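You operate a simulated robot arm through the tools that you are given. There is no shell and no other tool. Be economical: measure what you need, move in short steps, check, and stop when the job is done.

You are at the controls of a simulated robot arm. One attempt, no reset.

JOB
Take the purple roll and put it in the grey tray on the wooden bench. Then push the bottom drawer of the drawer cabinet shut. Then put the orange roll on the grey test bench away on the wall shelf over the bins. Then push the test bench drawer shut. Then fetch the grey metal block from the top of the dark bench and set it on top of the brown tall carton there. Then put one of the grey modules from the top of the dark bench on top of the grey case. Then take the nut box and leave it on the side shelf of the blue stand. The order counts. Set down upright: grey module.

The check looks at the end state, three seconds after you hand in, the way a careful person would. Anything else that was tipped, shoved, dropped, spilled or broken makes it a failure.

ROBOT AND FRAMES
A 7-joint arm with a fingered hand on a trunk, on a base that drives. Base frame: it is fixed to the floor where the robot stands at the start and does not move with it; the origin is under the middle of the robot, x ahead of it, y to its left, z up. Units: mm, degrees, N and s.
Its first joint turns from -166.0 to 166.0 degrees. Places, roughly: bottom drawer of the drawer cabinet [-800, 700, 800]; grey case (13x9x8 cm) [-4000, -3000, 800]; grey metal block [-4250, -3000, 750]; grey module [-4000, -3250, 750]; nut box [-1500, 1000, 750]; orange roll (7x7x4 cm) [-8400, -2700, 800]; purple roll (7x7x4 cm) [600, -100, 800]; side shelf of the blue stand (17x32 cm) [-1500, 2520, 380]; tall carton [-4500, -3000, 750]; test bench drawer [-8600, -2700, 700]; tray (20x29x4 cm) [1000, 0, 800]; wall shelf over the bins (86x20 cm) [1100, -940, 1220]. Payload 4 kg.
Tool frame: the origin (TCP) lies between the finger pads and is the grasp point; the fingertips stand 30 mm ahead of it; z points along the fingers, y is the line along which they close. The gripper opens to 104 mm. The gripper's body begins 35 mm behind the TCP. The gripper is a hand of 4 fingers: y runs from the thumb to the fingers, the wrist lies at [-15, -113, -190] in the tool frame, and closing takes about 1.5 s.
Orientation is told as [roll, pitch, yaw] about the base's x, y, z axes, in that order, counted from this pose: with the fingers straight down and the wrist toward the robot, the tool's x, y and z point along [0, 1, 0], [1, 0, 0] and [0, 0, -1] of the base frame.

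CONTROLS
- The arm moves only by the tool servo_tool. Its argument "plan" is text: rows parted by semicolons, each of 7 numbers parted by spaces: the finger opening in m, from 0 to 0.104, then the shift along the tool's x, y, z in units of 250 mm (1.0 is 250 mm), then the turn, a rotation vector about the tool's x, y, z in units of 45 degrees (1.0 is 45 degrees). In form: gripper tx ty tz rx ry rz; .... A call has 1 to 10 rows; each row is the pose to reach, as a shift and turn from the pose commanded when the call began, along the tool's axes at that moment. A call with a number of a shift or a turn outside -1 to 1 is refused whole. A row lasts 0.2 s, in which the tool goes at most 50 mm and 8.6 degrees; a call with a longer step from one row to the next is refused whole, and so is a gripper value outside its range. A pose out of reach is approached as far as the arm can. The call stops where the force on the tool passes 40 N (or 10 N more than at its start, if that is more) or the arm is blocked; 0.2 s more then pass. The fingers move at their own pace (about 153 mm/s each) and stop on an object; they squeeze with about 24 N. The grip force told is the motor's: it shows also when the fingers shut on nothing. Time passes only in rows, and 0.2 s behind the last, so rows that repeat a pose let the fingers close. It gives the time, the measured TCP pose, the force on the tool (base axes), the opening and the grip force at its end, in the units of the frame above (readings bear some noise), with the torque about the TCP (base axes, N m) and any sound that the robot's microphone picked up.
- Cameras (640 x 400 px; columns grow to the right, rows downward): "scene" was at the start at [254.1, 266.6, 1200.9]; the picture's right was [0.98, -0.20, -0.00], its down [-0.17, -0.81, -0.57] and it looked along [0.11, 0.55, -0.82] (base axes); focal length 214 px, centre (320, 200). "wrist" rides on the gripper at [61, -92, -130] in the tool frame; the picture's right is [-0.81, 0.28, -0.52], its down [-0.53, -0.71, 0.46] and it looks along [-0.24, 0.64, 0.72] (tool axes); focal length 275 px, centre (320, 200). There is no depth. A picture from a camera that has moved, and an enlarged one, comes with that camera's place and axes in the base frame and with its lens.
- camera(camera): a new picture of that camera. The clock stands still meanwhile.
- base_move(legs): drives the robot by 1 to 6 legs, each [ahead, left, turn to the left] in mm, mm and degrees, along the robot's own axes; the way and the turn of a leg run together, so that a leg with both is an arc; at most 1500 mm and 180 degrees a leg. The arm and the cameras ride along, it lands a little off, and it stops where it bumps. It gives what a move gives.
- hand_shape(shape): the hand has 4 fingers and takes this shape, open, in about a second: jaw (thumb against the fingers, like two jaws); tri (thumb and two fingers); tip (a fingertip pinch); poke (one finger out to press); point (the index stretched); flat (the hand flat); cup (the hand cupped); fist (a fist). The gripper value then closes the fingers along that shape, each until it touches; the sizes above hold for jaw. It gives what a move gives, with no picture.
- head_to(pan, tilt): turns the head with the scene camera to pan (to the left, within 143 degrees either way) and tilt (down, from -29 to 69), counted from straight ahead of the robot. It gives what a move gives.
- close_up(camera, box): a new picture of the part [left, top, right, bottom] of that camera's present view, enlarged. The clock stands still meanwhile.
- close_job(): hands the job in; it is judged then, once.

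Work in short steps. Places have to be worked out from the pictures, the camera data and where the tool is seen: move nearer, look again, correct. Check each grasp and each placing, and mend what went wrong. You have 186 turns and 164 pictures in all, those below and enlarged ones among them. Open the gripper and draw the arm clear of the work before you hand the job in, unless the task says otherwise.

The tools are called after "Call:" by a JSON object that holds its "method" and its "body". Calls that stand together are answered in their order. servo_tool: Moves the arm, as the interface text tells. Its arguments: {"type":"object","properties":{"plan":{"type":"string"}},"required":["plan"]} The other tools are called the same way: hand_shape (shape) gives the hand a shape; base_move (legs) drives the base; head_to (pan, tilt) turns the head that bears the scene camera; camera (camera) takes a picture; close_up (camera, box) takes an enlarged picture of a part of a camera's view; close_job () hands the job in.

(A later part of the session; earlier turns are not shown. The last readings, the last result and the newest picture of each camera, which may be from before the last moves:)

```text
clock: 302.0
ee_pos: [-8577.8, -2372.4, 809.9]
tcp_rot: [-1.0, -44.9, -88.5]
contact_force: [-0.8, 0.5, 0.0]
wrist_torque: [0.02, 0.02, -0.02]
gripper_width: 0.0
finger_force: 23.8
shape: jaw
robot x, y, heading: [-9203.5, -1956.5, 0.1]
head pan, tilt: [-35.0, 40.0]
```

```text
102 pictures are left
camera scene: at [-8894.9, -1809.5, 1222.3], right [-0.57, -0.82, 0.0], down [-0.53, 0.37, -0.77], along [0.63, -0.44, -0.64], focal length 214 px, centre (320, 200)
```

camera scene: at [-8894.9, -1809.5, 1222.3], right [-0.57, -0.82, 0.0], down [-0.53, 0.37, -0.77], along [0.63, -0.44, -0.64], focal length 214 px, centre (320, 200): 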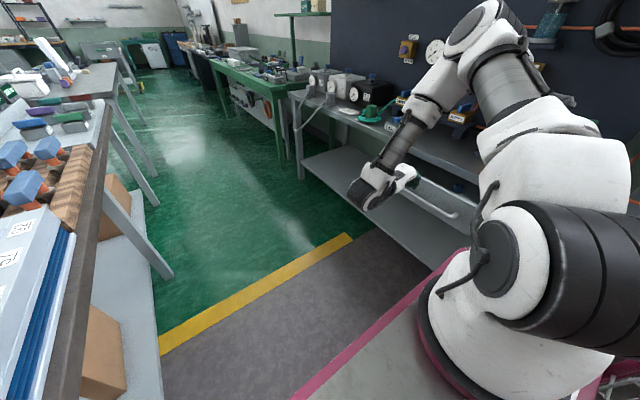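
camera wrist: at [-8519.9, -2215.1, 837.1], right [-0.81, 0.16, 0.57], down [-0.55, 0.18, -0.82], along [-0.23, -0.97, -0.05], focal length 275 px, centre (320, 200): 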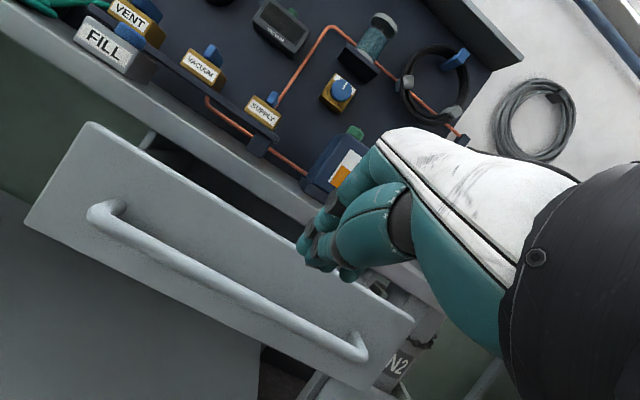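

The handle is at mid-height (z≈706), so I push above it: tilt to ~72°, tip at z≈738.

Call:
{"method": "servo_tool", "body": {"plan": "0 0 -0.05 0.05 -0.15 0 0; 0 0 -0.1 0.1 -0.3 0 0; 0 0 -0.14 0.14 -0.45 0 0; 0 0 -0.178 0.178 -0.6 0 0; 0 0 -0.178 0.178 -0.6 0 0"}}

Call:
{"method": "camera", "body": {"camera": "wrist"}}

```text
clock: 303.2
ee_pos: [-8565.0, -2379.7, 816.4]
tcp_rot: [-1.1, -47.1, -88.6]
contact_force: [0.2, -0.4, 0.4]
wrist_torque: [-0.01, 0.02, -0.01]
gripper_width: 0.0
finger_force: 24.4
shape: jaw
out of reach, approached as far as the arm can: row 1, 2, 3, 4, 5
robot x, y, heading: [-9202.8, -1959.1, 0.2]
head pan, tilt: [-35.0, 40.0]
```

```text
101 pictures are left
camera wrist: at [-8505.9, -2221.3, 838.6], right [-0.81, 0.18, 0.56], down [-0.55, 0.15, -0.83], along [-0.23, -0.97, -0.02], focal length 275 px, centre (320, 200)
```

wrist: 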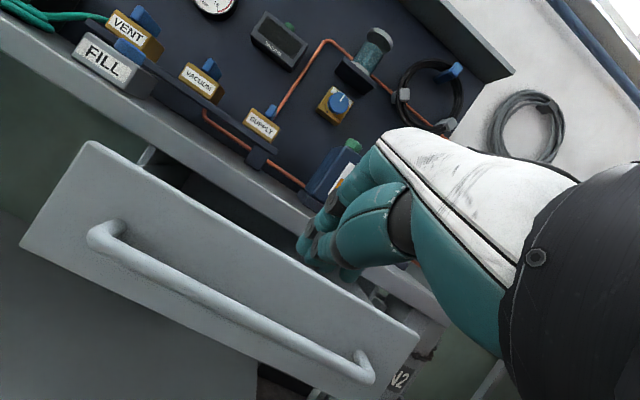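

Too folded there. I move the base 200 mm away from the bench to give the arm room, then repeat.

Call:
{"method": "base_move", "body": {"legs": [[0, 200, 0]]}}

Call:
{"method": "servo_tool", "body": {"plan": "0 0 0.1 0.1 0 0 0; 0 -0.01 0.18 0.22 -0.1 0 0; 0 -0.02 0.26 0.34 -0.2 0 0; 0 -0.03 0.32 0.45 -0.3 0 0; 0 -0.04 0.36 0.55 -0.4 0 0; 0 -0.05 0.38 0.66 -0.55 0 0; 0 -0.05 0.38 0.7 -0.55 0 0; 0 -0.05 0.38 0.7 -0.55 0 0"}}

```text
clock: 304.8
ee_pos: [-8563.1, -2180.5, 817.0]
tcp_rot: [-1.0, -47.1, -88.2]
contact_force: [0.3, 0.4, 0.3]
wrist_torque: [0.03, -0.05, 0.0]
gripper_width: 0.0
finger_force: 24.1
shape: jaw
robot x, y, heading: [-9200.0, -1759.3, 0.4]
head pan, tilt: [-35.0, 40.0]
```

```text
clock: 306.6
ee_pos: [-8547.1, -2440.0, 787.6]
tcp_rot: [-2.6, -71.5, -86.6]
contact_force: [0.5, 0.7, -0.2]
wrist_torque: [0.0, -0.01, -0.01]
gripper_width: 0.0
finger_force: 24.2
shape: jaw
out of reach, approached as far as the arm can: row 2, 3, 4, 5, 6, 7, 8
robot x, y, heading: [-9204.4, -1758.9, 0.5]
head pan, tilt: [-35.0, 40.0]
```

The commanded pose was unreachable, so I first bring the hand back up to an easy pose.

Call:
{"method": "servo_tool", "body": {"plan": "0 0 0.05 -0.08 0.15 0 0; 0 0 0.11 -0.16 0.3 0 0; 0 0 0.17 -0.22 0.45 0 0; 0 0 0.22 -0.27 0.6 0 0; 0 0 0.277 -0.288 0.75 0 0; 0 0 0.277 -0.288 0.9 0 0; 0 0 0.277 -0.288 1 0 0; 0 0 0.277 -0.288 1 0 0"}}

```text
clock: 308.4
ee_pos: [-8547.0, -2390.7, 875.4]
tcp_rot: [-0.8, -26.8, -88.7]
contact_force: [-0.6, 0.5, 0.9]
wrist_torque: [0.05, 0.01, 0.02]
gripper_width: 0.0
finger_force: 24.1
shape: jaw
robot x, y, heading: [-9206.3, -1760.9, 0.1]
head pan, tilt: [-35.0, 40.0]
```

I shift the base another 80 mm away and aim the hand radially (yaw ≈-65) at the drawer's nearer part, x≈-8680.

Call:
{"method": "base_move", "body": {"legs": [[0, 80, 0]]}}

Call:
{"method": "servo_tool", "body": {"plan": "0 -0.09 0.04 0.06 0 0.04 -0.08; 0 -0.18 0.08 0.12 0 0.08 -0.16; 0 -0.27 0.12 0.18 0 0.12 -0.24; 0 -0.36 0.16 0.24 0 0.16 -0.32; 0 -0.45 0.2 0.3 0 0.2 -0.4; 0 -0.532 0.23 0.342 0 0.242 -0.475; 0 -0.532 0.23 0.342 0 0.242 -0.475"}}

```text
clock: 309.4
ee_pos: [-8549.4, -2310.3, 875.5]
tcp_rot: [-0.7, -26.8, -88.8]
contact_force: [0.0, -0.3, 0.0]
wrist_torque: [0.01, 0.01, -0.03]
gripper_width: 0.0
finger_force: 23.8
shape: jaw
robot x, y, heading: [-9205.0, -1679.4, 0.0]
head pan, tilt: [-35.0, 40.0]
```

```text
clock: 311.1
ee_pos: [-8682.2, -2402.4, 826.2]
tcp_rot: [-0.7, -26.5, -64.9]
contact_force: [0.0, -0.1, -0.3]
wrist_torque: [0.01, 0.02, 0.0]
gripper_width: 0.0
finger_force: 23.7
shape: jaw
robot x, y, heading: [-9203.5, -1679.2, 0.2]
head pan, tilt: [-35.0, 40.0]
```

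Call:
{"method": "servo_tool", "body": {"plan": "0 0 -0.03 0.05 -0.17 0 0; 0 0 -0.06 0.1 -0.34 0 0; 0 0 -0.09 0.15 -0.51 0 0; 0 0 -0.12 0.2 -0.68 0 0; 0 0 -0.15 0.24 -0.84 0 0; 0 0 -0.175 0.261 -0.96 0 0; 0 0 -0.175 0.261 -0.96 0 0"}}

Call:
{"method": "camera", "body": {"camera": "wrist"}}

```text
clock: 312.6
ee_pos: [-8684.3, -2394.5, 776.9]
tcp_rot: [-1.8, -69.8, -63.6]
contact_force: [0.1, 0.4, 0.1]
wrist_torque: [-0.01, 0.02, 0.04]
gripper_width: 0.0
finger_force: 23.6
shape: jaw
out of reach, approached as far as the arm can: row 6, 7
robot x, y, heading: [-9204.5, -1676.9, 0.2]
head pan, tilt: [-35.0, 40.0]
```

```text
100 pictures are left
camera wrist: at [-8695.3, -2229.1, 736.4], right [-0.89, 0.02, 0.45], down [-0.42, -0.39, -0.82], along [0.16, -0.92, 0.36], focal length 275 px, centre (320, 200)
```

wrist: 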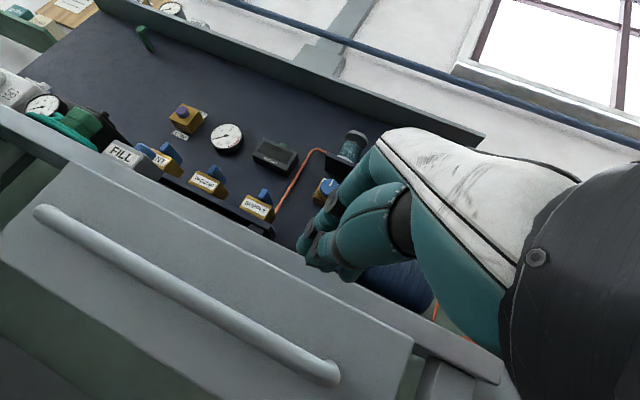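

Slightly too low for that tilt; with 55° tilt it should go. I adjust and lower to put the tip at z≈738.

Call:
{"method": "servo_tool", "body": {"plan": "0 0 -0.02 0 0.12 0 0; 0 0 -0.04 0.01 0.24 0 0; 0 0 -0.083 0.03 0.34 0 0; 0 0 -0.083 0.03 0.34 0 0; 0 0 -0.083 0.03 0.34 0 0"}}

Call:
{"method": "camera", "body": {"camera": "wrist"}}

```text
clock: 313.9
ee_pos: [-8686.4, -2395.3, 755.2]
tcp_rot: [-1.1, -54.4, -64.3]
contact_force: [0.0, 1.6, -0.6]
wrist_torque: [0.03, -0.01, 0.02]
gripper_width: 0.0
finger_force: 23.8
shape: jaw
robot x, y, heading: [-9205.7, -1678.3, 0.5]
head pan, tilt: [-35.0, 40.0]
```

```text
99 pictures are left
camera wrist: at [-8698.0, -2224.9, 756.4], right [-0.84, -0.1, 0.53], down [-0.51, -0.19, -0.84], along [0.18, -0.98, 0.11], focal length 275 px, centre (320, 200)
```

wrist: 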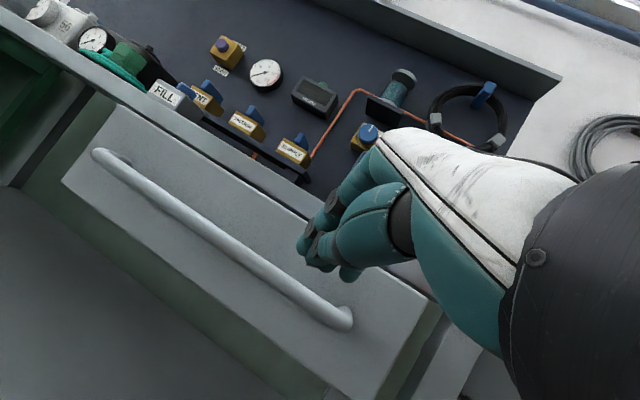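

The tip is on the face between handle and top edge. I push along -y.

Call:
{"method": "servo_tool", "body": {"plan": "0 -0.069 0.084 0.117 0 0 0; 0 -0.122 0.147 0.205 0 0 0; 0 -0.156 0.189 0.264 0 0 0; 0 -0.191 0.231 0.322 0 0 0; 0 -0.226 0.273 0.381 0 0 0; 0 -0.26 0.315 0.44 0 0 0; 0 -0.295 0.357 0.498 0 0 0; 0 -0.33 0.399 0.557 0 0 0; 0 -0.33 0.399 0.557 0 0 0"}}

Call:
{"method": "camera", "body": {"camera": "wrist"}}

```text
clock: 315.9
ee_pos: [-8688.7, -2587.0, 756.6]
tcp_rot: [-0.9, -54.4, -64.4]
contact_force: [-0.8, 0.7, -1.5]
wrist_torque: [-0.01, 0.0, 0.03]
gripper_width: 0.3
finger_force: 23.7
shape: jaw
robot x, y, heading: [-9200.6, -1677.9, -0.1]
head pan, tilt: [-35.0, 40.0]
```

```text
98 pictures are left
camera wrist: at [-8701.2, -2416.0, 756.9], right [-0.84, -0.1, 0.53], down [-0.51, -0.19, -0.84], along [0.18, -0.98, 0.11], focal length 275 px, centre (320, 200)
```

wrist: 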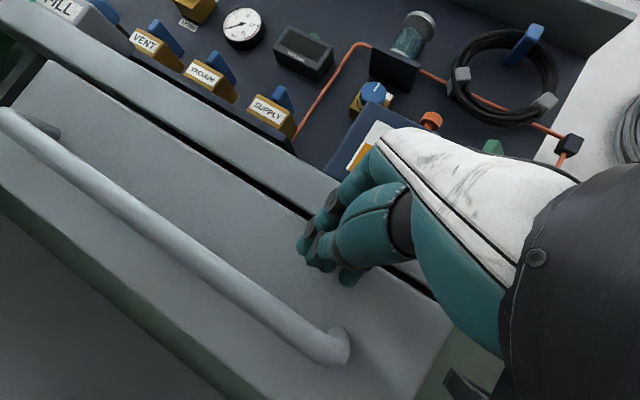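

The drawer follows; a small gap is left. I push on until it stops.

Call:
{"method": "servo_tool", "body": {"plan": "0 -0.026 0.031 0.044 0 0 0; 0 -0.052 0.063 0.088 0 0 0; 0 -0.078 0.094 0.132 0 0 0; 0 -0.104 0.126 0.176 0 0 0; 0 -0.13 0.157 0.22 0 0 0"}}

Call:
{"method": "camera", "body": {"camera": "wrist"}}

```text
clock: 316.6
ee_pos: [-8686.7, -2604.5, 766.1]
tcp_rot: [-0.7, -54.0, -63.9]
contact_force: [-3.1, 24.3, 1.6]
wrist_torque: [-0.02, 0.05, -0.41]
gripper_width: 0.2
finger_force: 23.6
shape: jaw
out of reach, approached as far as the arm can: row 1, 2, 3
robot x, y, heading: [-9207.1, -1680.2, 0.1]
head pan, tilt: [-35.0, 40.0]
stopped in row 3: the force on the tool passed its limit (the readings are from after the stop); the commanded pose is now the measured one
```

```text
97 pictures are left
camera wrist: at [-8699.9, -2435.5, 768.2], right [-0.84, -0.11, 0.53], down [-0.51, -0.19, -0.84], along [0.19, -0.98, 0.1], focal length 275 px, centre (320, 200)
```

wrist: 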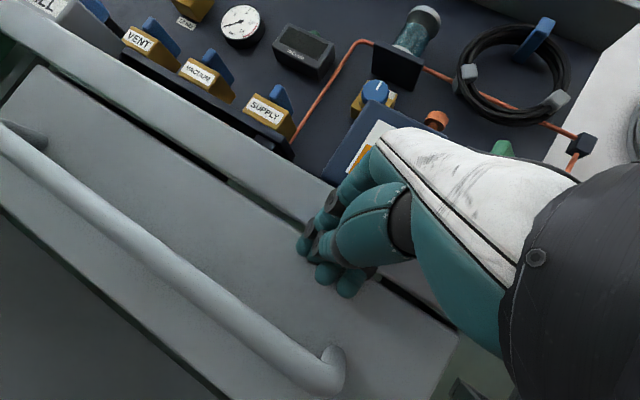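

Call:
{"method": "close_up", "body": {"camera": "wrist", "box": [0, 40, 330, 246]}}

Call:
{"method": "servo_tool", "body": {"plan": "0 0.026 -0.04 -0.06 0 0 0; 0 0.06 -0.11 -0.12 0 0 0; 0 0.1 -0.18 -0.2 0 0 0; 0 0.14 -0.24 -0.3 0 0 0; 0 0.14 -0.24 -0.3 0 0 0"}}

Call:
{"method": "camera", "body": {"camera": "wrist"}}

Call:
{"method": "close_up", "body": {"camera": "scene", "box": [280, 100, 560, 280]}}

```text
1.94 times, centred on (165, 143) of wrist
camera zoom: at [-8699.9, -2435.5, 768.2], right [-0.84, -0.11, 0.53], down [-0.51, -0.19, -0.84], along [0.19, -0.98, 0.1], focal length 534 px, centre (621, 310)
```

zoom: 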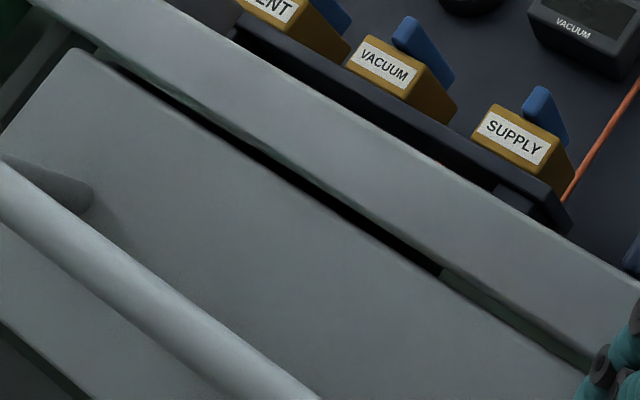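

```text
clock: 317.8
ee_pos: [-8697.0, -2504.4, 762.4]
tcp_rot: [-1.0, -54.2, -64.1]
contact_force: [1.1, 0.3, -0.4]
wrist_torque: [-0.01, 0.02, -0.01]
gripper_width: 0.1
finger_force: 24.0
shape: jaw
robot x, y, heading: [-9207.7, -1680.2, 0.3]
head pan, tilt: [-35.0, 40.0]
```

```text
95 pictures are left
camera wrist: at [-8710.6, -2335.0, 764.7], right [-0.84, -0.11, 0.53], down [-0.51, -0.19, -0.84], along [0.19, -0.98, 0.1], focal length 275 px, centre (320, 200)
```

wrist: 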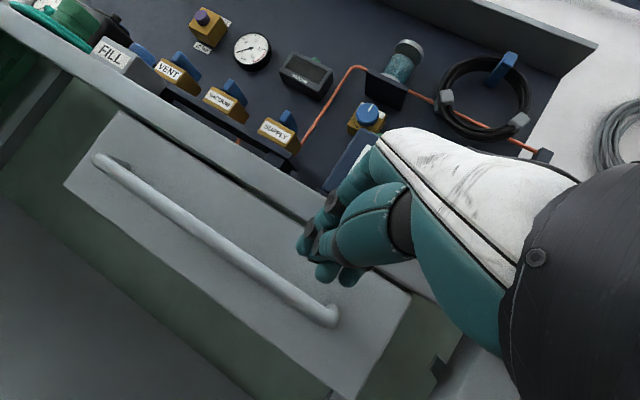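

```text
2.22 times, centred on (420, 190) of scene
camera zoom: at [-8896.5, -1530.4, 1222.3], right [-0.57, -0.82, 0.0], down [-0.53, 0.37, -0.77], along [0.63, -0.44, -0.64], focal length 477 px, centre (98, 222)
```

zoom: 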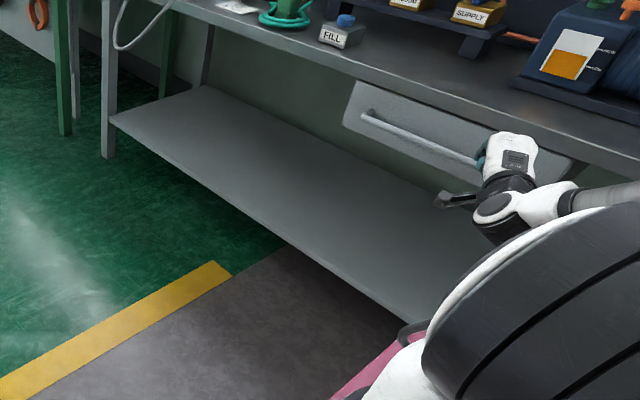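

I zoom in on the drawer seam to judge whether it is fully shut.

Call:
{"method": "close_up", "body": {"camera": "scene", "box": [425, 125, 505, 175]}}

Call:
{"method": "close_up", "body": {"camera": "wrist", "box": [50, 80, 210, 180]}}

```text
8.00 times, centred on (465, 150) of scene
camera zoom: at [-8896.5, -1530.4, 1222.3], right [-0.57, -0.82, 0.0], down [-0.53, 0.37, -0.77], along [0.63, -0.44, -0.64], focal length 1716 px, centre (-840, 600)
```

zoom: 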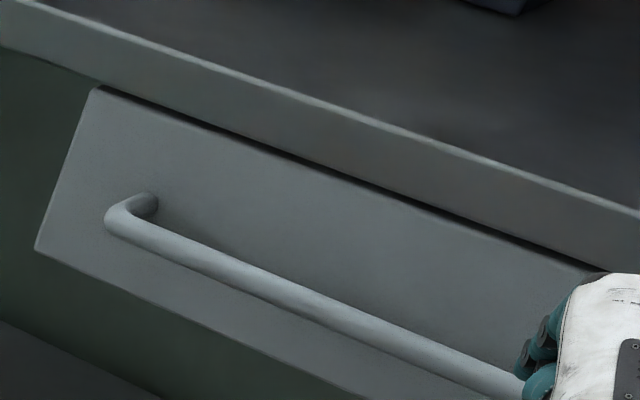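

```text
4.00 times, centred on (130, 130) of wrist
camera zoom: at [-8710.6, -2335.0, 764.7], right [-0.84, -0.11, 0.53], down [-0.51, -0.19, -0.84], along [0.19, -0.98, 0.1], focal length 1101 px, centre (1080, 480)
```

zoom: 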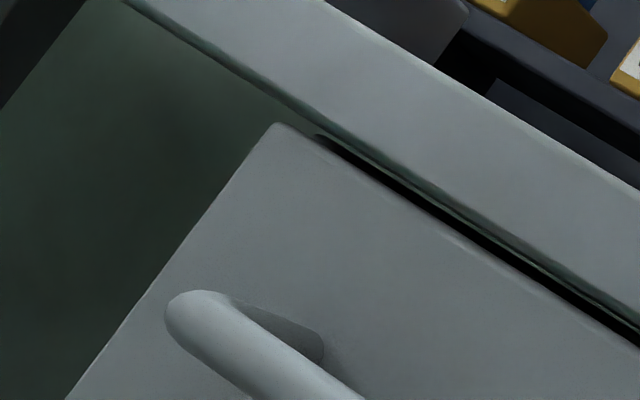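

It is unclear whether the last ~15 mm are closed. I move the base 60 mm nearer, lower the tip a bit, and push once more firmly.

Call:
{"method": "base_move", "body": {"legs": [[0, -60, 0]]}}

Call:
{"method": "servo_tool", "body": {"plan": "0 0 -0.04 0.03 0 0 0; 0 -0.035 0.002 0.089 0 0 0; 0 -0.052 0.023 0.118 0 0 0; 0 -0.069 0.044 0.147 0 0 0; 0 -0.087 0.065 0.177 0 0 0; 0 -0.104 0.086 0.206 0 0 0; 0 -0.121 0.107 0.235 0 0 0; 0 -0.138 0.128 0.264 0 0 0"}}

Call:
{"method": "camera", "body": {"camera": "wrist"}}

```text
clock: 318.7
ee_pos: [-8698.0, -2566.0, 762.0]
tcp_rot: [-0.9, -54.1, -64.1]
contact_force: [-0.2, 0.2, -0.6]
wrist_torque: [-0.02, -0.06, 0.03]
gripper_width: 0.1
finger_force: 24.2
shape: jaw
robot x, y, heading: [-9204.4, -1737.9, 0.1]
head pan, tilt: [-35.0, 40.0]
```

```text
clock: 319.9
ee_pos: [-8693.8, -2606.7, 746.0]
tcp_rot: [-0.7, -53.7, -63.7]
contact_force: [-0.8, 15.0, -0.4]
wrist_torque: [-0.16, -0.06, -0.29]
gripper_width: 0.2
finger_force: 23.9
shape: jaw
robot x, y, heading: [-9208.6, -1737.1, 0.4]
head pan, tilt: [-35.0, 40.0]
stopped in row 5: the force on the tool passed its limit (the readings are from after the stop); the commanded pose is now the measured one
```

```text
91 pictures are left
camera wrist: at [-8708.5, -2436.6, 749.1], right [-0.84, -0.12, 0.53], down [-0.51, -0.18, -0.84], along [0.2, -0.98, 0.09], focal length 275 px, centre (320, 200)
```

wrist: 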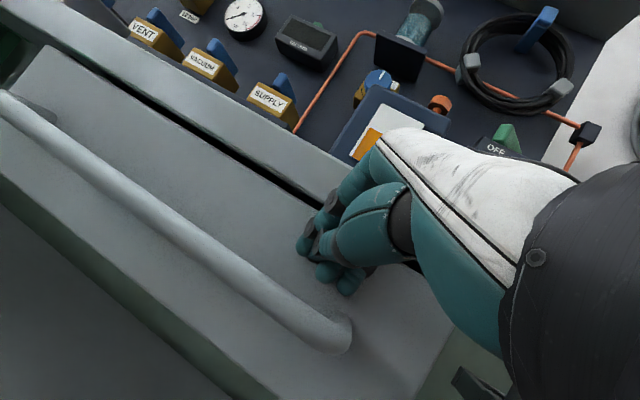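

It stopped at the same place against a firm end stop — the drawer is shut. I draw the hand back, raise it, and level it.

Call:
{"method": "servo_tool", "body": {"plan": "0 0 -0.09 -0.13 0 0 0; 0 0 -0.19 -0.26 0 0 0; 0 0 -0.28 -0.39 0 0 0; 0 0 -0.32 -0.52 0 0 0; 0 0 -0.28 -0.65 0.15 0 0; 0 0 -0.2 -0.77 0.3 0 0; 0 0 -0.12 -0.88 0.45 0 0; 0 0 -0.04 -0.98 0.6 0 0; 0 0 0.04 -1 0.75 0 0; 0 0 0.1 -1 0.9 0 0"}}

Call:
{"method": "servo_tool", "body": {"plan": "0 0 0 -0.15 0.15 0 0; 0 0 0 -0.3 0.3 0 0; 0 0 0 -0.45 0.3 0 0; 0 0 0 -0.45 0.3 0 0"}}

Call:
{"method": "camera", "body": {"camera": "scene"}}

```text
clock: 322.1
ee_pos: [-8776.0, -2441.9, 915.0]
tcp_rot: [-0.4, -13.3, -64.4]
contact_force: [0.0, -0.6, -0.4]
wrist_torque: [-0.01, -0.01, -0.01]
gripper_width: 0.0
finger_force: 23.9
shape: jaw
robot x, y, heading: [-9210.8, -1737.2, 0.2]
head pan, tilt: [-35.0, 40.0]
```

```text
clock: 323.1
ee_pos: [-8785.3, -2416.5, 1026.5]
tcp_rot: [-0.4, 0.2, -64.4]
contact_force: [0.6, 0.5, -0.5]
wrist_torque: [0.01, 0.0, -0.01]
gripper_width: 0.1
finger_force: 24.2
shape: jaw
out of reach, approached as far as the arm can: row 2
robot x, y, heading: [-9204.0, -1739.6, 0.4]
head pan, tilt: [-35.0, 40.0]
```

```text
90 pictures are left
camera scene: at [-8896.0, -1589.5, 1222.3], right [-0.57, -0.82, 0.0], down [-0.53, 0.37, -0.77], along [0.63, -0.44, -0.64], focal length 214 px, centre (320, 200)
```

scene: 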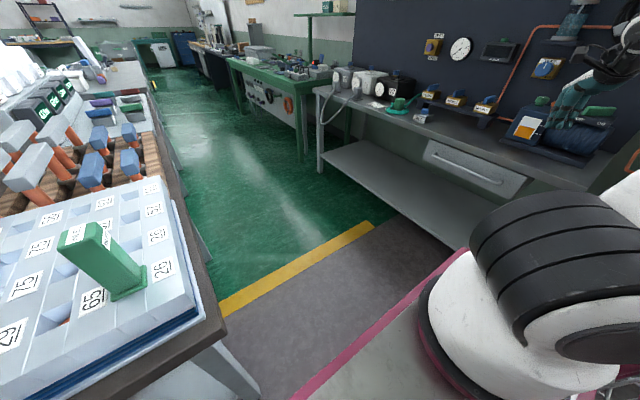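

The drawer looks shut. I fold the arm to its travelling pose.

Call:
{"method": "servo_tool", "body": {"plan": "0 0.14 -0.07 -0.02 0 0 -0.03; 0 0.28 -0.14 -0.05 0 0 -0.07; 0 0.42 -0.21 -0.08 0 0 -0.1; 0 0.56 -0.28 -0.1 0 0 -0.14; 0 0.7 -0.35 -0.13 0 0 -0.18; 0 0.855 -0.424 -0.15 0 0 -0.22; 0 0.855 -0.424 -0.15 0 0 -0.22"}}

Call:
{"method": "servo_tool", "body": {"plan": "0 0.12 -0.1 0 0 0 -0.04; 0 0.24 -0.2 0 0 0 -0.08; 0 0.36 -0.3 0 0 0 -0.12; 0 0.5 -0.4 0 0 0 -0.16; 0 0.64 -0.5 -0.05 0 0 -0.2; 0 0.76 -0.58 -0.1 0 0 -0.22; 0 0.76 -0.58 -0.1 0 0 -0.22"}}

```text
clock: 324.7
ee_pos: [-8636.8, -2226.2, 1060.5]
tcp_rot: [-0.4, 0.1, -54.5]
contact_force: [0.9, -0.1, 0.1]
wrist_torque: [0.0, -0.01, 0.02]
gripper_width: 0.0
finger_force: 24.0
shape: jaw
robot x, y, heading: [-9206.9, -1739.3, 0.3]
head pan, tilt: [-35.0, 40.0]
```

```text
clock: 326.3
ee_pos: [-8567.4, -1997.8, 1086.7]
tcp_rot: [-0.3, 0.4, -44.6]
contact_force: [-0.1, -0.7, 0.1]
wrist_torque: [0.0, 0.02, 0.01]
gripper_width: 0.0
finger_force: 23.8
shape: jaw
robot x, y, heading: [-9206.3, -1738.5, 0.2]
head pan, tilt: [-35.0, 40.0]
```

Now I drive to the dark bench along the aisle.

Call:
{"method": "base_move", "body": {"legs": [[0, -300, 0], [1450, -10, 0], [1450, 0, 0], [1300, 0, 0]]}}

Call:
{"method": "head_to", "body": {"pan": -35, "tilt": 30}}

Call:
{"method": "camera", "body": {"camera": "scene"}}

```text
clock: 348.1
ee_pos: [-4369.9, -2261.9, 1087.2]
tcp_rot: [-0.4, 0.3, -44.6]
contact_force: [-0.5, 0.4, -0.2]
wrist_torque: [0.02, -0.01, 0.01]
gripper_width: 0.0
finger_force: 23.7
shape: jaw
robot x, y, heading: [-5006.0, -2003.2, 0.0]
head pan, tilt: [-35.0, 40.0]
```

```text
clock: 348.8
ee_pos: [-4369.0, -2261.4, 1086.4]
tcp_rot: [-0.3, 0.3, -44.7]
contact_force: [0.2, 0.6, 0.5]
wrist_torque: [-0.01, -0.01, -0.02]
gripper_width: 0.1
finger_force: 23.8
shape: jaw
robot x, y, heading: [-5007.4, -2003.0, 0.2]
head pan, tilt: [-35.0, 30.0]
```

```text
89 pictures are left
camera scene: at [-4695.2, -1855.5, 1237.6], right [-0.57, -0.82, 0.0], down [-0.41, 0.28, -0.87], along [0.71, -0.49, -0.5], focal length 214 px, centre (320, 200)
```

scene: 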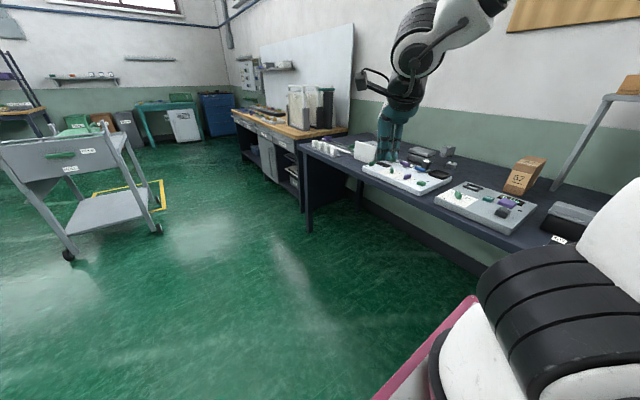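

The brown carton "52" is near (-4503,-3000). I take enlarged views of the bench top.

Call:
{"method": "close_up", "body": {"camera": "scene", "box": [300, 120, 620, 260]}}

```text
2.00 times, centred on (460, 190) of scene
camera zoom: at [-4695.2, -1855.5, 1237.6], right [-0.57, -0.82, 0.0], down [-0.41, 0.28, -0.87], along [0.71, -0.49, -0.5], focal length 429 px, centre (40, 220)
```

zoom: 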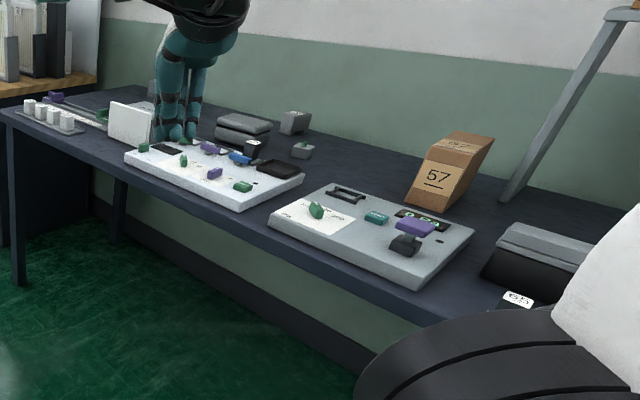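

Triangulated: bench top z≈800; case (-4036,-3029), block (-4192,-3075), module (-4070,-3259), carton (-4492,-3063). Bench front y≈-2550. I move alongside to (-4510,-2215).

Call:
{"method": "base_move", "body": {"legs": [[495, -210, 0]]}}

Call:
{"method": "servo_tool", "body": {"plan": "0.104 -0.14 0.02 0 0 0 0.14; 0.104 -0.28 0.04 0 0 0 0.28; 0.104 -0.42 0.06 0 0 0 0.42; 0.104 -0.56 0.08 0 0 0 0.56; 0.104 -0.7 0.1 0 0 0 0.7; 0.104 -0.84 0.12 0 0 0 0.84; 0.104 -0.95 0.12 0 0 0 1; 0.104 -0.95 0.12 0 0 0 1"}}

Call:
{"method": "camera", "body": {"camera": "wrist"}}

```text
clock: 351.9
ee_pos: [-3872.7, -2463.4, 1087.4]
tcp_rot: [-0.4, 0.3, -44.1]
contact_force: [0.4, -0.5, 0.3]
wrist_torque: [0.01, -0.04, -0.03]
gripper_width: 0.0
finger_force: 24.3
shape: jaw
robot x, y, heading: [-4513.2, -2204.1, 1.2]
head pan, tilt: [-35.0, 30.0]
```

```text
clock: 353.7
ee_pos: [-4017.5, -2653.6, 1088.3]
tcp_rot: [-0.4, -0.2, -88.9]
contact_force: [0.0, -0.3, -0.1]
wrist_torque: [-0.02, -0.03, 0.01]
gripper_width: 103.8
finger_force: 0.1
shape: jaw
robot x, y, heading: [-4510.3, -2210.6, 1.2]
head pan, tilt: [-35.0, 30.0]
```

```text
87 pictures are left
camera wrist: at [-3956.9, -2561.3, 1219.1], right [-0.8, -0.29, 0.52], down [-0.55, 0.7, -0.45], along [-0.24, -0.65, -0.72], focal length 275 px, centre (320, 200)
```

wrist: 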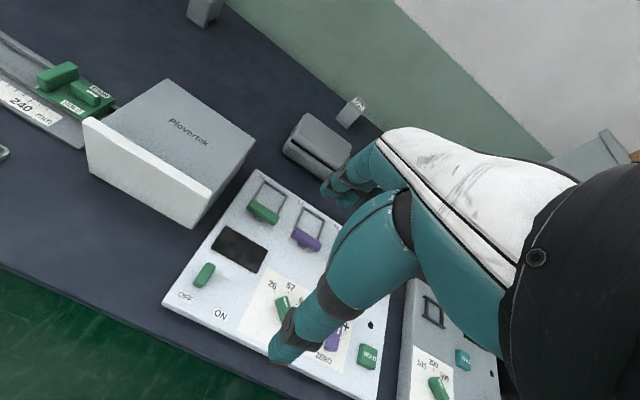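

I move on above the boards toward the block and look again.

Call:
{"method": "servo_tool", "body": {"plan": "0.104 -0.1 0.15 0 0 0 0; 0.104 -0.2 0.3 0 0 0 0; 0.104 -0.3 0.45 0 0 0 0; 0.104 -0.4 0.6 0 0 0 0; 0.104 -0.5 0.75 0 0 0 0; 0.104 -0.6 0.9 0 0 0 0; 0.104 -0.66 1 0 0 0 0; 0.104 -0.66 1 0 0 0 0"}}

Call:
{"method": "camera", "body": {"camera": "wrist"}}

Call:
{"method": "head_to", "body": {"pan": -70, "tilt": 30}}

Call:
{"method": "camera", "body": {"camera": "scene"}}

```text
clock: 355.5
ee_pos: [-4177.6, -2906.9, 1090.2]
tcp_rot: [-0.6, 0.0, -89.0]
contact_force: [0.0, 0.0, -1.0]
wrist_torque: [0.03, -0.02, 0.0]
gripper_width: 103.7
finger_force: 0.0
shape: jaw
robot x, y, heading: [-4508.5, -2208.8, 1.1]
head pan, tilt: [-35.0, 30.0]
```

```text
86 pictures are left
camera wrist: at [-4117.3, -2814.5, 1221.0], right [-0.8, -0.29, 0.52], down [-0.55, 0.7, -0.45], along [-0.24, -0.65, -0.72], focal length 275 px, centre (320, 200)
```

wrist: 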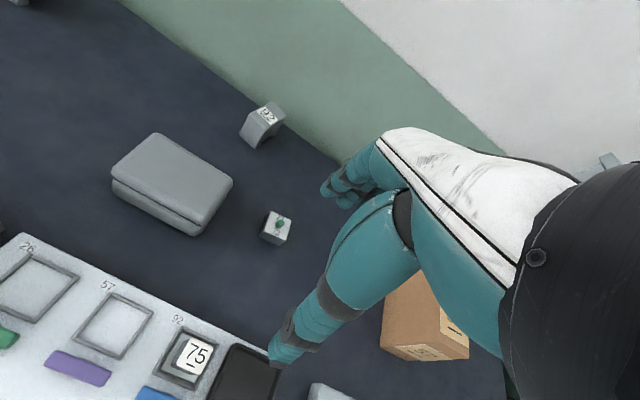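

```text
clock: 356.5
ee_pos: [-4177.0, -2907.5, 1090.8]
tcp_rot: [-0.3, -0.1, -89.0]
contact_force: [0.2, -0.2, 0.3]
wrist_torque: [-0.01, 0.02, 0.01]
gripper_width: 103.6
finger_force: 0.1
shape: jaw
robot x, y, heading: [-4511.1, -2207.5, 1.1]
head pan, tilt: [-70.0, 30.0]
```

```text
85 pictures are left
camera scene: at [-4245.5, -2094.0, 1237.7], right [-0.93, -0.36, 0.0], down [-0.18, 0.47, -0.87], along [0.31, -0.81, -0.5], focal length 214 px, centre (320, 200)
```

scene: 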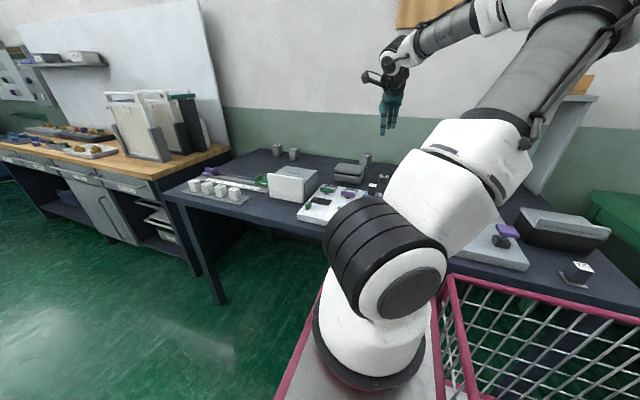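

Call:
{"method": "close_up", "body": {"camera": "wrist", "box": [90, 90, 330, 250]}}

```text
2.50 times, centred on (210, 170) of wrist
camera zoom: at [-4117.1, -2814.2, 1221.1], right [-0.8, -0.29, 0.52], down [-0.55, 0.7, -0.45], along [-0.24, -0.65, -0.72], focal length 688 px, centre (595, 275)
```

zoom: 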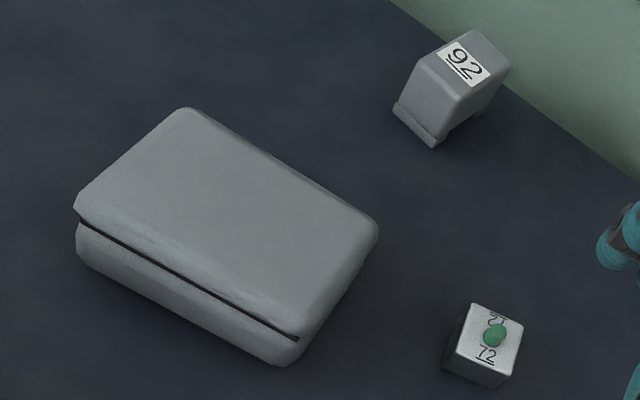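

The block marked "72" (about 40 mm, low, green knob) is at about (-4195,-3071). I move above it and down to z≈940 for a closer look.

Call:
{"method": "servo_tool", "body": {"plan": "0.104 -0.03 0.15 0.05 0 0 -0.1; 0.104 -0.06 0.3 0.12 0 0 -0.2; 0.104 -0.07 0.45 0.2 0 0 -0.2; 0.104 -0.07 0.58 0.32 0 0 -0.2; 0.104 -0.07 0.656 0.46 0 0 -0.2; 0.104 -0.07 0.656 0.58 0 0 -0.2; 0.104 -0.07 0.656 0.6 0 0 -0.2; 0.104 -0.07 0.656 0.6 0 0 -0.2"}}

Call:
{"method": "camera", "body": {"camera": "wrist"}}

```text
clock: 358.3
ee_pos: [-4192.4, -3070.2, 939.4]
tcp_rot: [-0.5, 0.0, -80.0]
contact_force: [0.1, -0.6, 0.1]
wrist_torque: [0.0, 0.02, -0.05]
gripper_width: 103.9
finger_force: 0.2
shape: jaw
robot x, y, heading: [-4513.2, -2207.5, 0.8]
head pan, tilt: [-70.0, 30.0]
```

```text
83 pictures are left
camera wrist: at [-4148.2, -2969.6, 1069.9], right [-0.75, -0.41, 0.52], down [-0.65, 0.61, -0.45], along [-0.13, -0.68, -0.72], focal length 275 px, centre (320, 200)
```

wrist: 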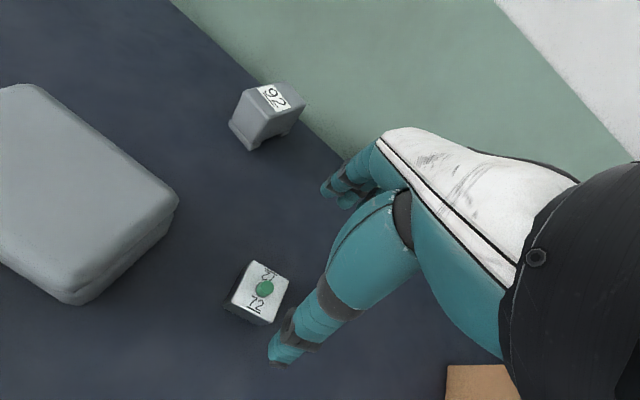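

Call:
{"method": "close_up", "body": {"camera": "wrist", "box": [200, 240, 320, 340]}}

```text
4.00 times, centred on (260, 290) of wrist
camera zoom: at [-4148.2, -2969.6, 1069.9], right [-0.75, -0.41, 0.52], down [-0.65, 0.61, -0.45], along [-0.13, -0.68, -0.72], focal length 1101 px, centre (560, -160)
```

zoom: 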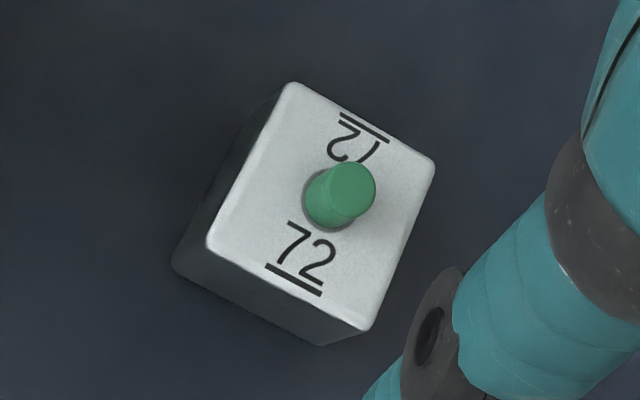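

The block is 40×40×30 mm, centred at (-4194,-3067), aligned with the hand. I lower to z≈834 and grip.

Call:
{"method": "servo_tool", "body": {"plan": "0.08 -0.003 -0.015 0.12 0 0 0; 0.08 -0.003 -0.015 0.26 0 0 0; 0.08 -0.003 -0.015 0.38 0 0 0; 0.08 -0.003 -0.015 0.42 0 0 0; 0.08 -0.003 -0.015 0.42 0 0 0; 0 -0.003 -0.015 0.42 0 0 0; 0 -0.003 -0.015 0.42 0 0 0; 0 -0.003 -0.015 0.42 0 0 0; 0 -0.003 -0.015 0.42 0 0 0; 0 -0.003 -0.015 0.42 0 0 0"}}

Call:
{"method": "camera", "body": {"camera": "wrist"}}

```text
clock: 360.5
ee_pos: [-4194.1, -3068.9, 836.5]
tcp_rot: [-0.4, 0.0, -80.1]
contact_force: [-0.7, -0.3, 1.2]
wrist_torque: [0.0, -0.02, 0.02]
gripper_width: 36.6
finger_force: 24.0
shape: jaw
robot x, y, heading: [-4516.8, -2210.6, 0.9]
head pan, tilt: [-70.0, 30.0]
```

```text
81 pictures are left
camera wrist: at [-4149.5, -2967.4, 967.1], right [-0.75, -0.41, 0.52], down [-0.65, 0.61, -0.45], along [-0.13, -0.68, -0.72], focal length 275 px, centre (320, 200)
```

wrist: 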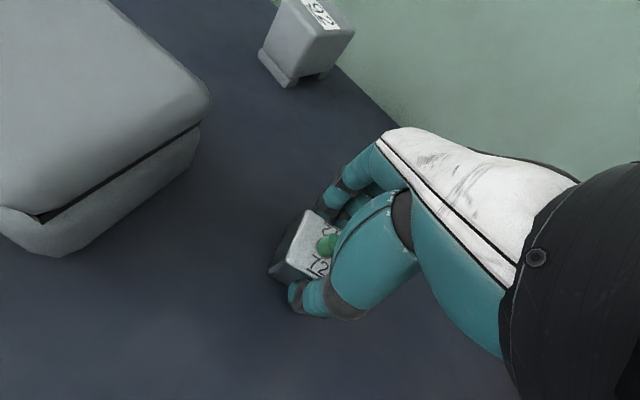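

Block gripped. I lift it to z≈1085 and shift toward the carton.

Call:
{"method": "servo_tool", "body": {"plan": "0 0 0 -0.15 0 0 0; 0 0 0 -0.33 0 0 0; 0 0 0 -0.5 0 0 0; 0 0 0 -0.68 0 0 0; 0 0 0 -0.85 0 0 0; 0 0 0 -1 0 0 0; 0 -0.16 -0.08 -1 0 0 0; 0 -0.32 -0.16 -1 0 0 0; 0 -0.48 -0.24 -1 0 0 0; 0 -0.6 -0.3 -1 0 0 0"}}

Call:
{"method": "camera", "body": {"camera": "wrist"}}

Call:
{"method": "head_to", "body": {"pan": -110, "tilt": 25}}

Call:
{"method": "camera", "body": {"camera": "scene"}}

```text
clock: 362.7
ee_pos: [-4353.1, -3019.5, 1086.0]
tcp_rot: [-0.6, 0.1, -79.9]
contact_force: [0.8, -0.8, -0.5]
wrist_torque: [0.01, 0.04, 0.01]
gripper_width: 36.6
finger_force: 24.0
shape: jaw
robot x, y, heading: [-4512.6, -2212.4, 0.9]
head pan, tilt: [-70.0, 30.0]
```

```text
80 pictures are left
camera wrist: at [-4308.6, -2917.5, 1217.1], right [-0.75, -0.41, 0.52], down [-0.65, 0.61, -0.45], along [-0.13, -0.68, -0.72], focal length 275 px, centre (320, 200)
```

wrist: 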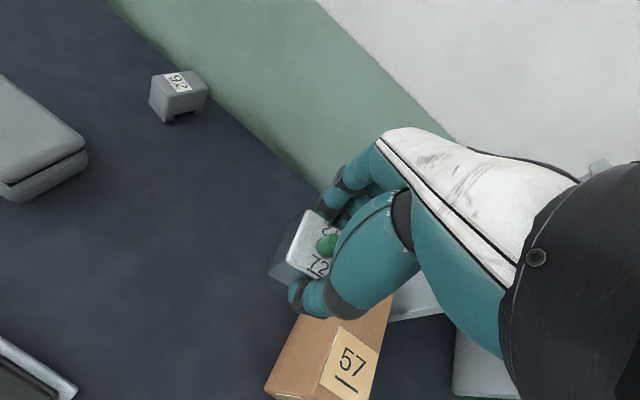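

```text
clock: 363.8
ee_pos: [-4353.0, -3018.5, 1086.5]
tcp_rot: [-0.4, 0.0, -80.0]
contact_force: [0.2, 0.1, -0.2]
wrist_torque: [0.03, -0.01, 0.0]
gripper_width: 36.4
finger_force: 24.8
shape: jaw
robot x, y, heading: [-4516.4, -2207.6, 0.7]
head pan, tilt: [-110.0, 25.0]
```

```text
79 pictures are left
camera scene: at [-4307.9, -2096.7, 1245.6], right [-0.95, 0.33, 0.0], down [0.14, 0.4, -0.91], along [-0.3, -0.86, -0.42], focal length 214 px, centre (320, 200)
```

scene: 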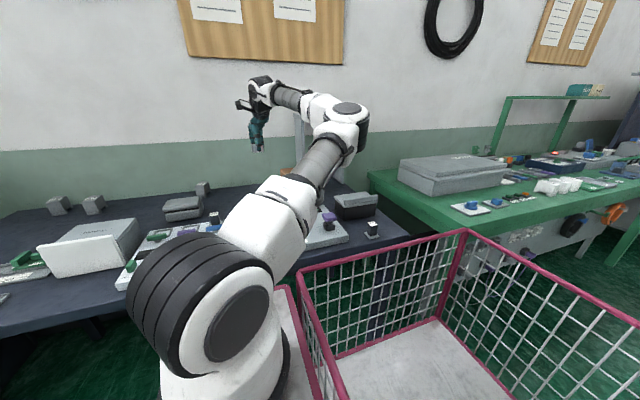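

I pull back toward the aisle so the wrist camera sees the carton fully.

Call:
{"method": "servo_tool", "body": {"plan": "0 -0.05 -0.16 0 0 0 0; 0 -0.1 -0.33 0 0 0 0; 0 -0.15 -0.5 0 0 0 0; 0 -0.2 -0.67 0 0 0 0; 0 -0.25 -0.816 0 0 0 0; 0 -0.25 -0.816 0 0 0 0"}}

Call:
{"method": "camera", "body": {"camera": "wrist"}}

```text
clock: 365.2
ee_pos: [-4450.2, -2830.9, 1087.6]
tcp_rot: [-0.5, 0.1, -79.9]
contact_force: [0.1, 0.4, -1.0]
wrist_torque: [0.02, 0.01, -0.01]
gripper_width: 36.5
finger_force: 23.5
shape: jaw
robot x, y, heading: [-4513.2, -2212.4, 0.9]
head pan, tilt: [-110.0, 25.0]
```

```text
78 pictures are left
camera wrist: at [-4406.6, -2729.4, 1218.1], right [-0.75, -0.41, 0.52], down [-0.65, 0.61, -0.45], along [-0.13, -0.68, -0.72], focal length 275 px, centre (320, 200)
```

wrist: 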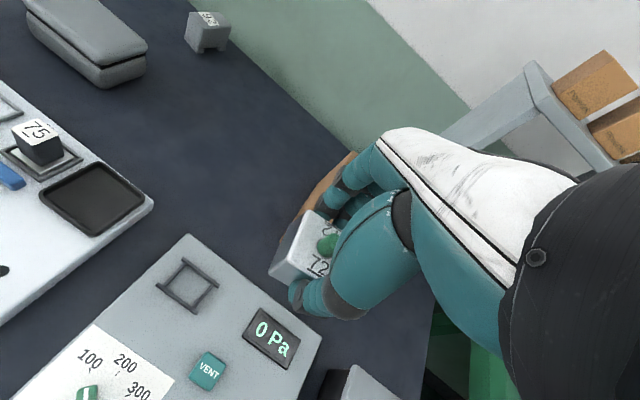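

Call:
{"method": "servo_tool", "body": {"plan": "0 -0.15 -0.03 0 0 0 0; 0 -0.3 -0.05 0 0 0 0; 0 -0.45 -0.08 0 0 0 0; 0 -0.591 -0.104 0 0 0 0; 0 -0.591 -0.104 0 0 0 0"}}

Call:
{"method": "camera", "body": {"camera": "wrist"}}

```text
clock: 366.4
ee_pos: [-4557.5, -2825.6, 1085.0]
tcp_rot: [-0.4, 0.0, -80.5]
contact_force: [-0.2, 0.6, -1.3]
wrist_torque: [-0.01, -0.02, -0.03]
gripper_width: 36.6
finger_force: 23.9
shape: jaw
out of reach, approached as far as the arm can: row 3, 4, 5
robot x, y, heading: [-4510.1, -2208.6, 1.2]
head pan, tilt: [-110.0, 25.0]
```

```text
77 pictures are left
camera wrist: at [-4512.2, -2725.1, 1215.6], right [-0.75, -0.4, 0.52], down [-0.65, 0.61, -0.45], along [-0.14, -0.68, -0.72], focal length 275 px, centre (320, 200)
```

wrist: 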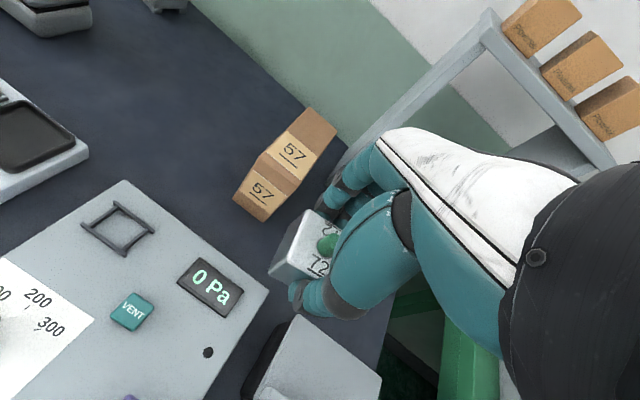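

Call:
{"method": "close_up", "body": {"camera": "wrist", "box": [220, 95, 364, 239]}}

```text
2.78 times, centred on (292, 167) of wrist
camera zoom: at [-4512.2, -2725.1, 1215.6], right [-0.75, -0.4, 0.52], down [-0.65, 0.61, -0.45], along [-0.14, -0.68, -0.72], focal length 765 px, centre (398, 292)
```

zoom: 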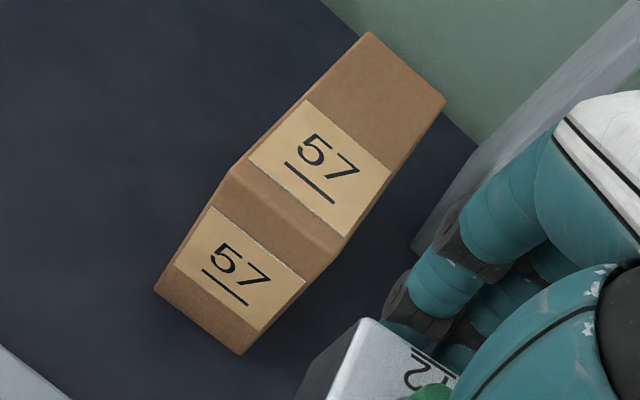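

Carton: x -4461..-4527, y -2986..-3152, top z≈929. I carry the block over its centre (-4494,-3069) and down to z≈985.

Call:
{"method": "servo_tool", "body": {"plan": "0 0.02 0.16 0 0 0 0; 0 0.04 0.33 0 0 0 0; 0 0.05 0.5 0 0 0 0; 0 0.07 0.67 0 0 0 0; 0 0.08 0.84 0 0 0 0; 0 0.09 1 0 0 0 0; 0 0.09 1 0.15 0 0 0; 0 0.09 1 0.3 0 0 0; 0 0.09 1 0.4 0 0 0; 0 0.09 1 0.4 0 0 0"}}

Call:
{"method": "camera", "body": {"camera": "wrist"}}

```text
clock: 368.6
ee_pos: [-4466.2, -3049.9, 981.1]
tcp_rot: [-0.4, -0.1, -80.2]
contact_force: [-0.5, -0.5, -1.2]
wrist_torque: [-0.02, 0.0, 0.0]
gripper_width: 36.0
finger_force: 23.8
shape: jaw
out of reach, approached as far as the arm can: row 3, 4, 5, 6, 7, 8, 9, 10
robot x, y, heading: [-4511.8, -2212.9, 0.9]
head pan, tilt: [-110.0, 25.0]
```

```text
75 pictures are left
camera wrist: at [-4421.0, -2948.5, 1111.6], right [-0.75, -0.41, 0.52], down [-0.65, 0.61, -0.45], along [-0.14, -0.68, -0.72], focal length 275 px, centre (320, 200)
```

wrist: 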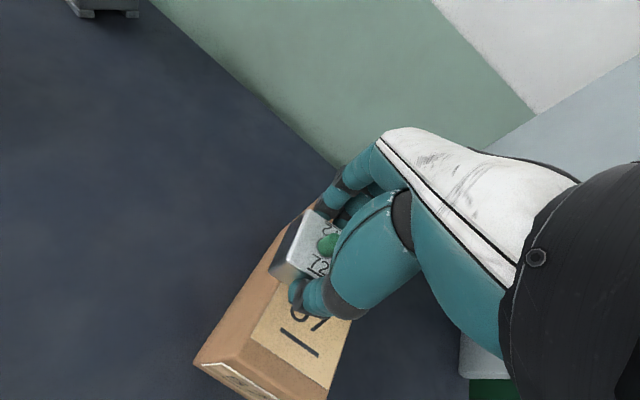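

A wrist limit stops it short; I yaw the hand toward -100° and shift the remaining (-28,-19) mm.

Call:
{"method": "servo_tool", "body": {"plan": "0 0 0 -0.02 0 0 0.15; 0 0 0 -0.04 0 0 0.3; 0 -0.04 0.02 -0.04 0 0 0.45; 0 -0.08 0.04 -0.04 0 0 0.45; 0 -0.123 0.056 -0.04 0 0 0.45; 0 -0.123 0.056 -0.04 0 0 0.45"}}

Call:
{"method": "camera", "body": {"camera": "wrist"}}

```text
clock: 370.0
ee_pos: [-4494.0, -3067.5, 990.3]
tcp_rot: [-0.4, -0.2, -100.2]
contact_force: [0.2, 0.2, -1.2]
wrist_torque: [-0.03, -0.02, -0.03]
gripper_width: 36.1
finger_force: 24.1
shape: jaw
robot x, y, heading: [-4515.6, -2211.8, 0.8]
head pan, tilt: [-110.0, 25.0]
```

```text
74 pictures are left
camera wrist: at [-4418.4, -2988.0, 1121.2], right [-0.84, -0.13, 0.52], down [-0.4, 0.8, -0.45], along [-0.36, -0.59, -0.72], focal length 275 px, centre (320, 200)
```

wrist: 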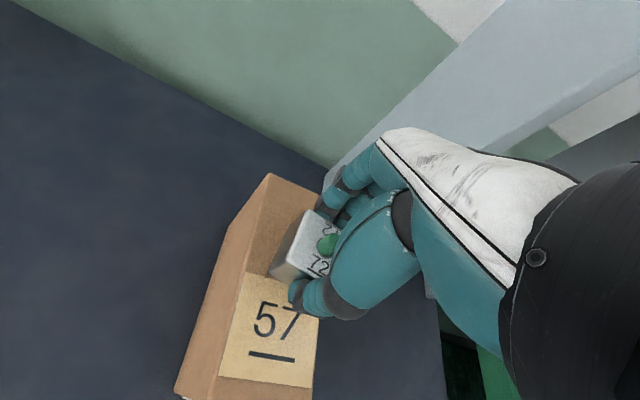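

The carton edges agree with my estimate. I lower to just contact and release.

Call:
{"method": "servo_tool", "body": {"plan": "0 0 0 0.04 0 0 0; 0 0 0 0.08 0 0 0; 0 0 0 0.09 0 0 0; 0 0 0 0.098 0 0 0; 0 0 0 0.098 0 0 0"}}

Call:
{"method": "close_up", "body": {"camera": "wrist", "box": [180, 160, 380, 360]}}

```text
clock: 371.2
ee_pos: [-4495.7, -3068.3, 965.9]
tcp_rot: [-0.5, -0.1, -100.3]
contact_force: [1.1, 0.9, 0.2]
wrist_torque: [-0.04, 0.01, 0.0]
gripper_width: 36.1
finger_force: 24.1
shape: jaw
robot x, y, heading: [-4511.9, -2209.5, 1.0]
head pan, tilt: [-110.0, 25.0]
```

```text
2.00 times, centred on (280, 260) of wrist
camera zoom: at [-4418.9, -2988.4, 1096.4], right [-0.84, -0.13, 0.52], down [-0.4, 0.8, -0.45], along [-0.36, -0.59, -0.72], focal length 551 px, centre (400, 80)
```

zoom: 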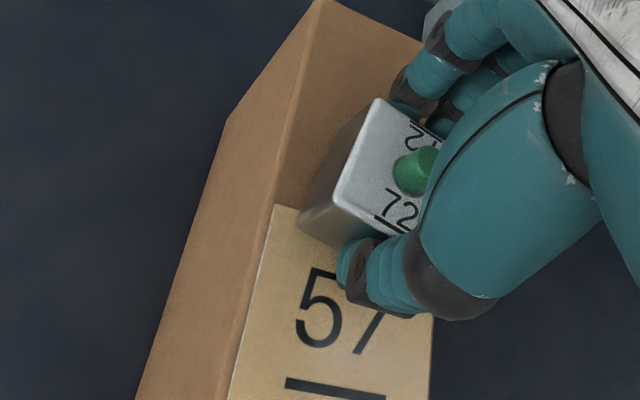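

Call:
{"method": "servo_tool", "body": {"plan": "0 0 0 0.006 0 0 0; 0 0 0 0.012 0 0 0; 0 0 0 0.012 0 0 0"}}

Call:
{"method": "servo_tool", "body": {"plan": "0.06 0 0 0 0 0 0; 0.07 0 0 0 0 0 0; 0.07 0 0 0 0 0 0; 0.07 0 0 0 0 0 0; 0.07 0 0 -0.1 0 0 0; 0.07 0 0 -0.25 0 0 0; 0.07 0 0 -0.4 0 0 0; 0.07 0 0 -0.4 0 0 0"}}

Call:
{"method": "camera", "body": {"camera": "wrist"}}

```text
clock: 372.0
ee_pos: [-4495.5, -3068.4, 963.5]
tcp_rot: [-0.4, -0.2, -100.3]
contact_force: [-0.9, -0.5, 18.2]
wrist_torque: [-0.01, 0.03, 0.0]
gripper_width: 37.1
finger_force: 23.7
shape: jaw
robot x, y, heading: [-4514.4, -2206.3, 1.2]
head pan, tilt: [-110.0, 25.0]
```

```text
clock: 373.8
ee_pos: [-4495.3, -3067.2, 1063.4]
tcp_rot: [-0.5, -0.2, -100.2]
contact_force: [-0.1, -0.4, 0.6]
wrist_torque: [-0.01, 0.02, 0.0]
gripper_width: 69.7
finger_force: 0.1
shape: jaw
robot x, y, heading: [-4515.3, -2211.7, 1.0]
head pan, tilt: [-110.0, 25.0]
```

```text
72 pictures are left
camera wrist: at [-4418.5, -2987.1, 1193.8], right [-0.84, -0.13, 0.52], down [-0.4, 0.8, -0.45], along [-0.36, -0.59, -0.72], focal length 275 px, centre (320, 200)
```

wrist: 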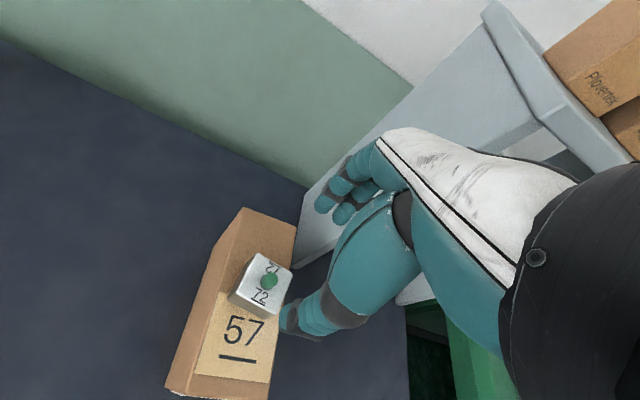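

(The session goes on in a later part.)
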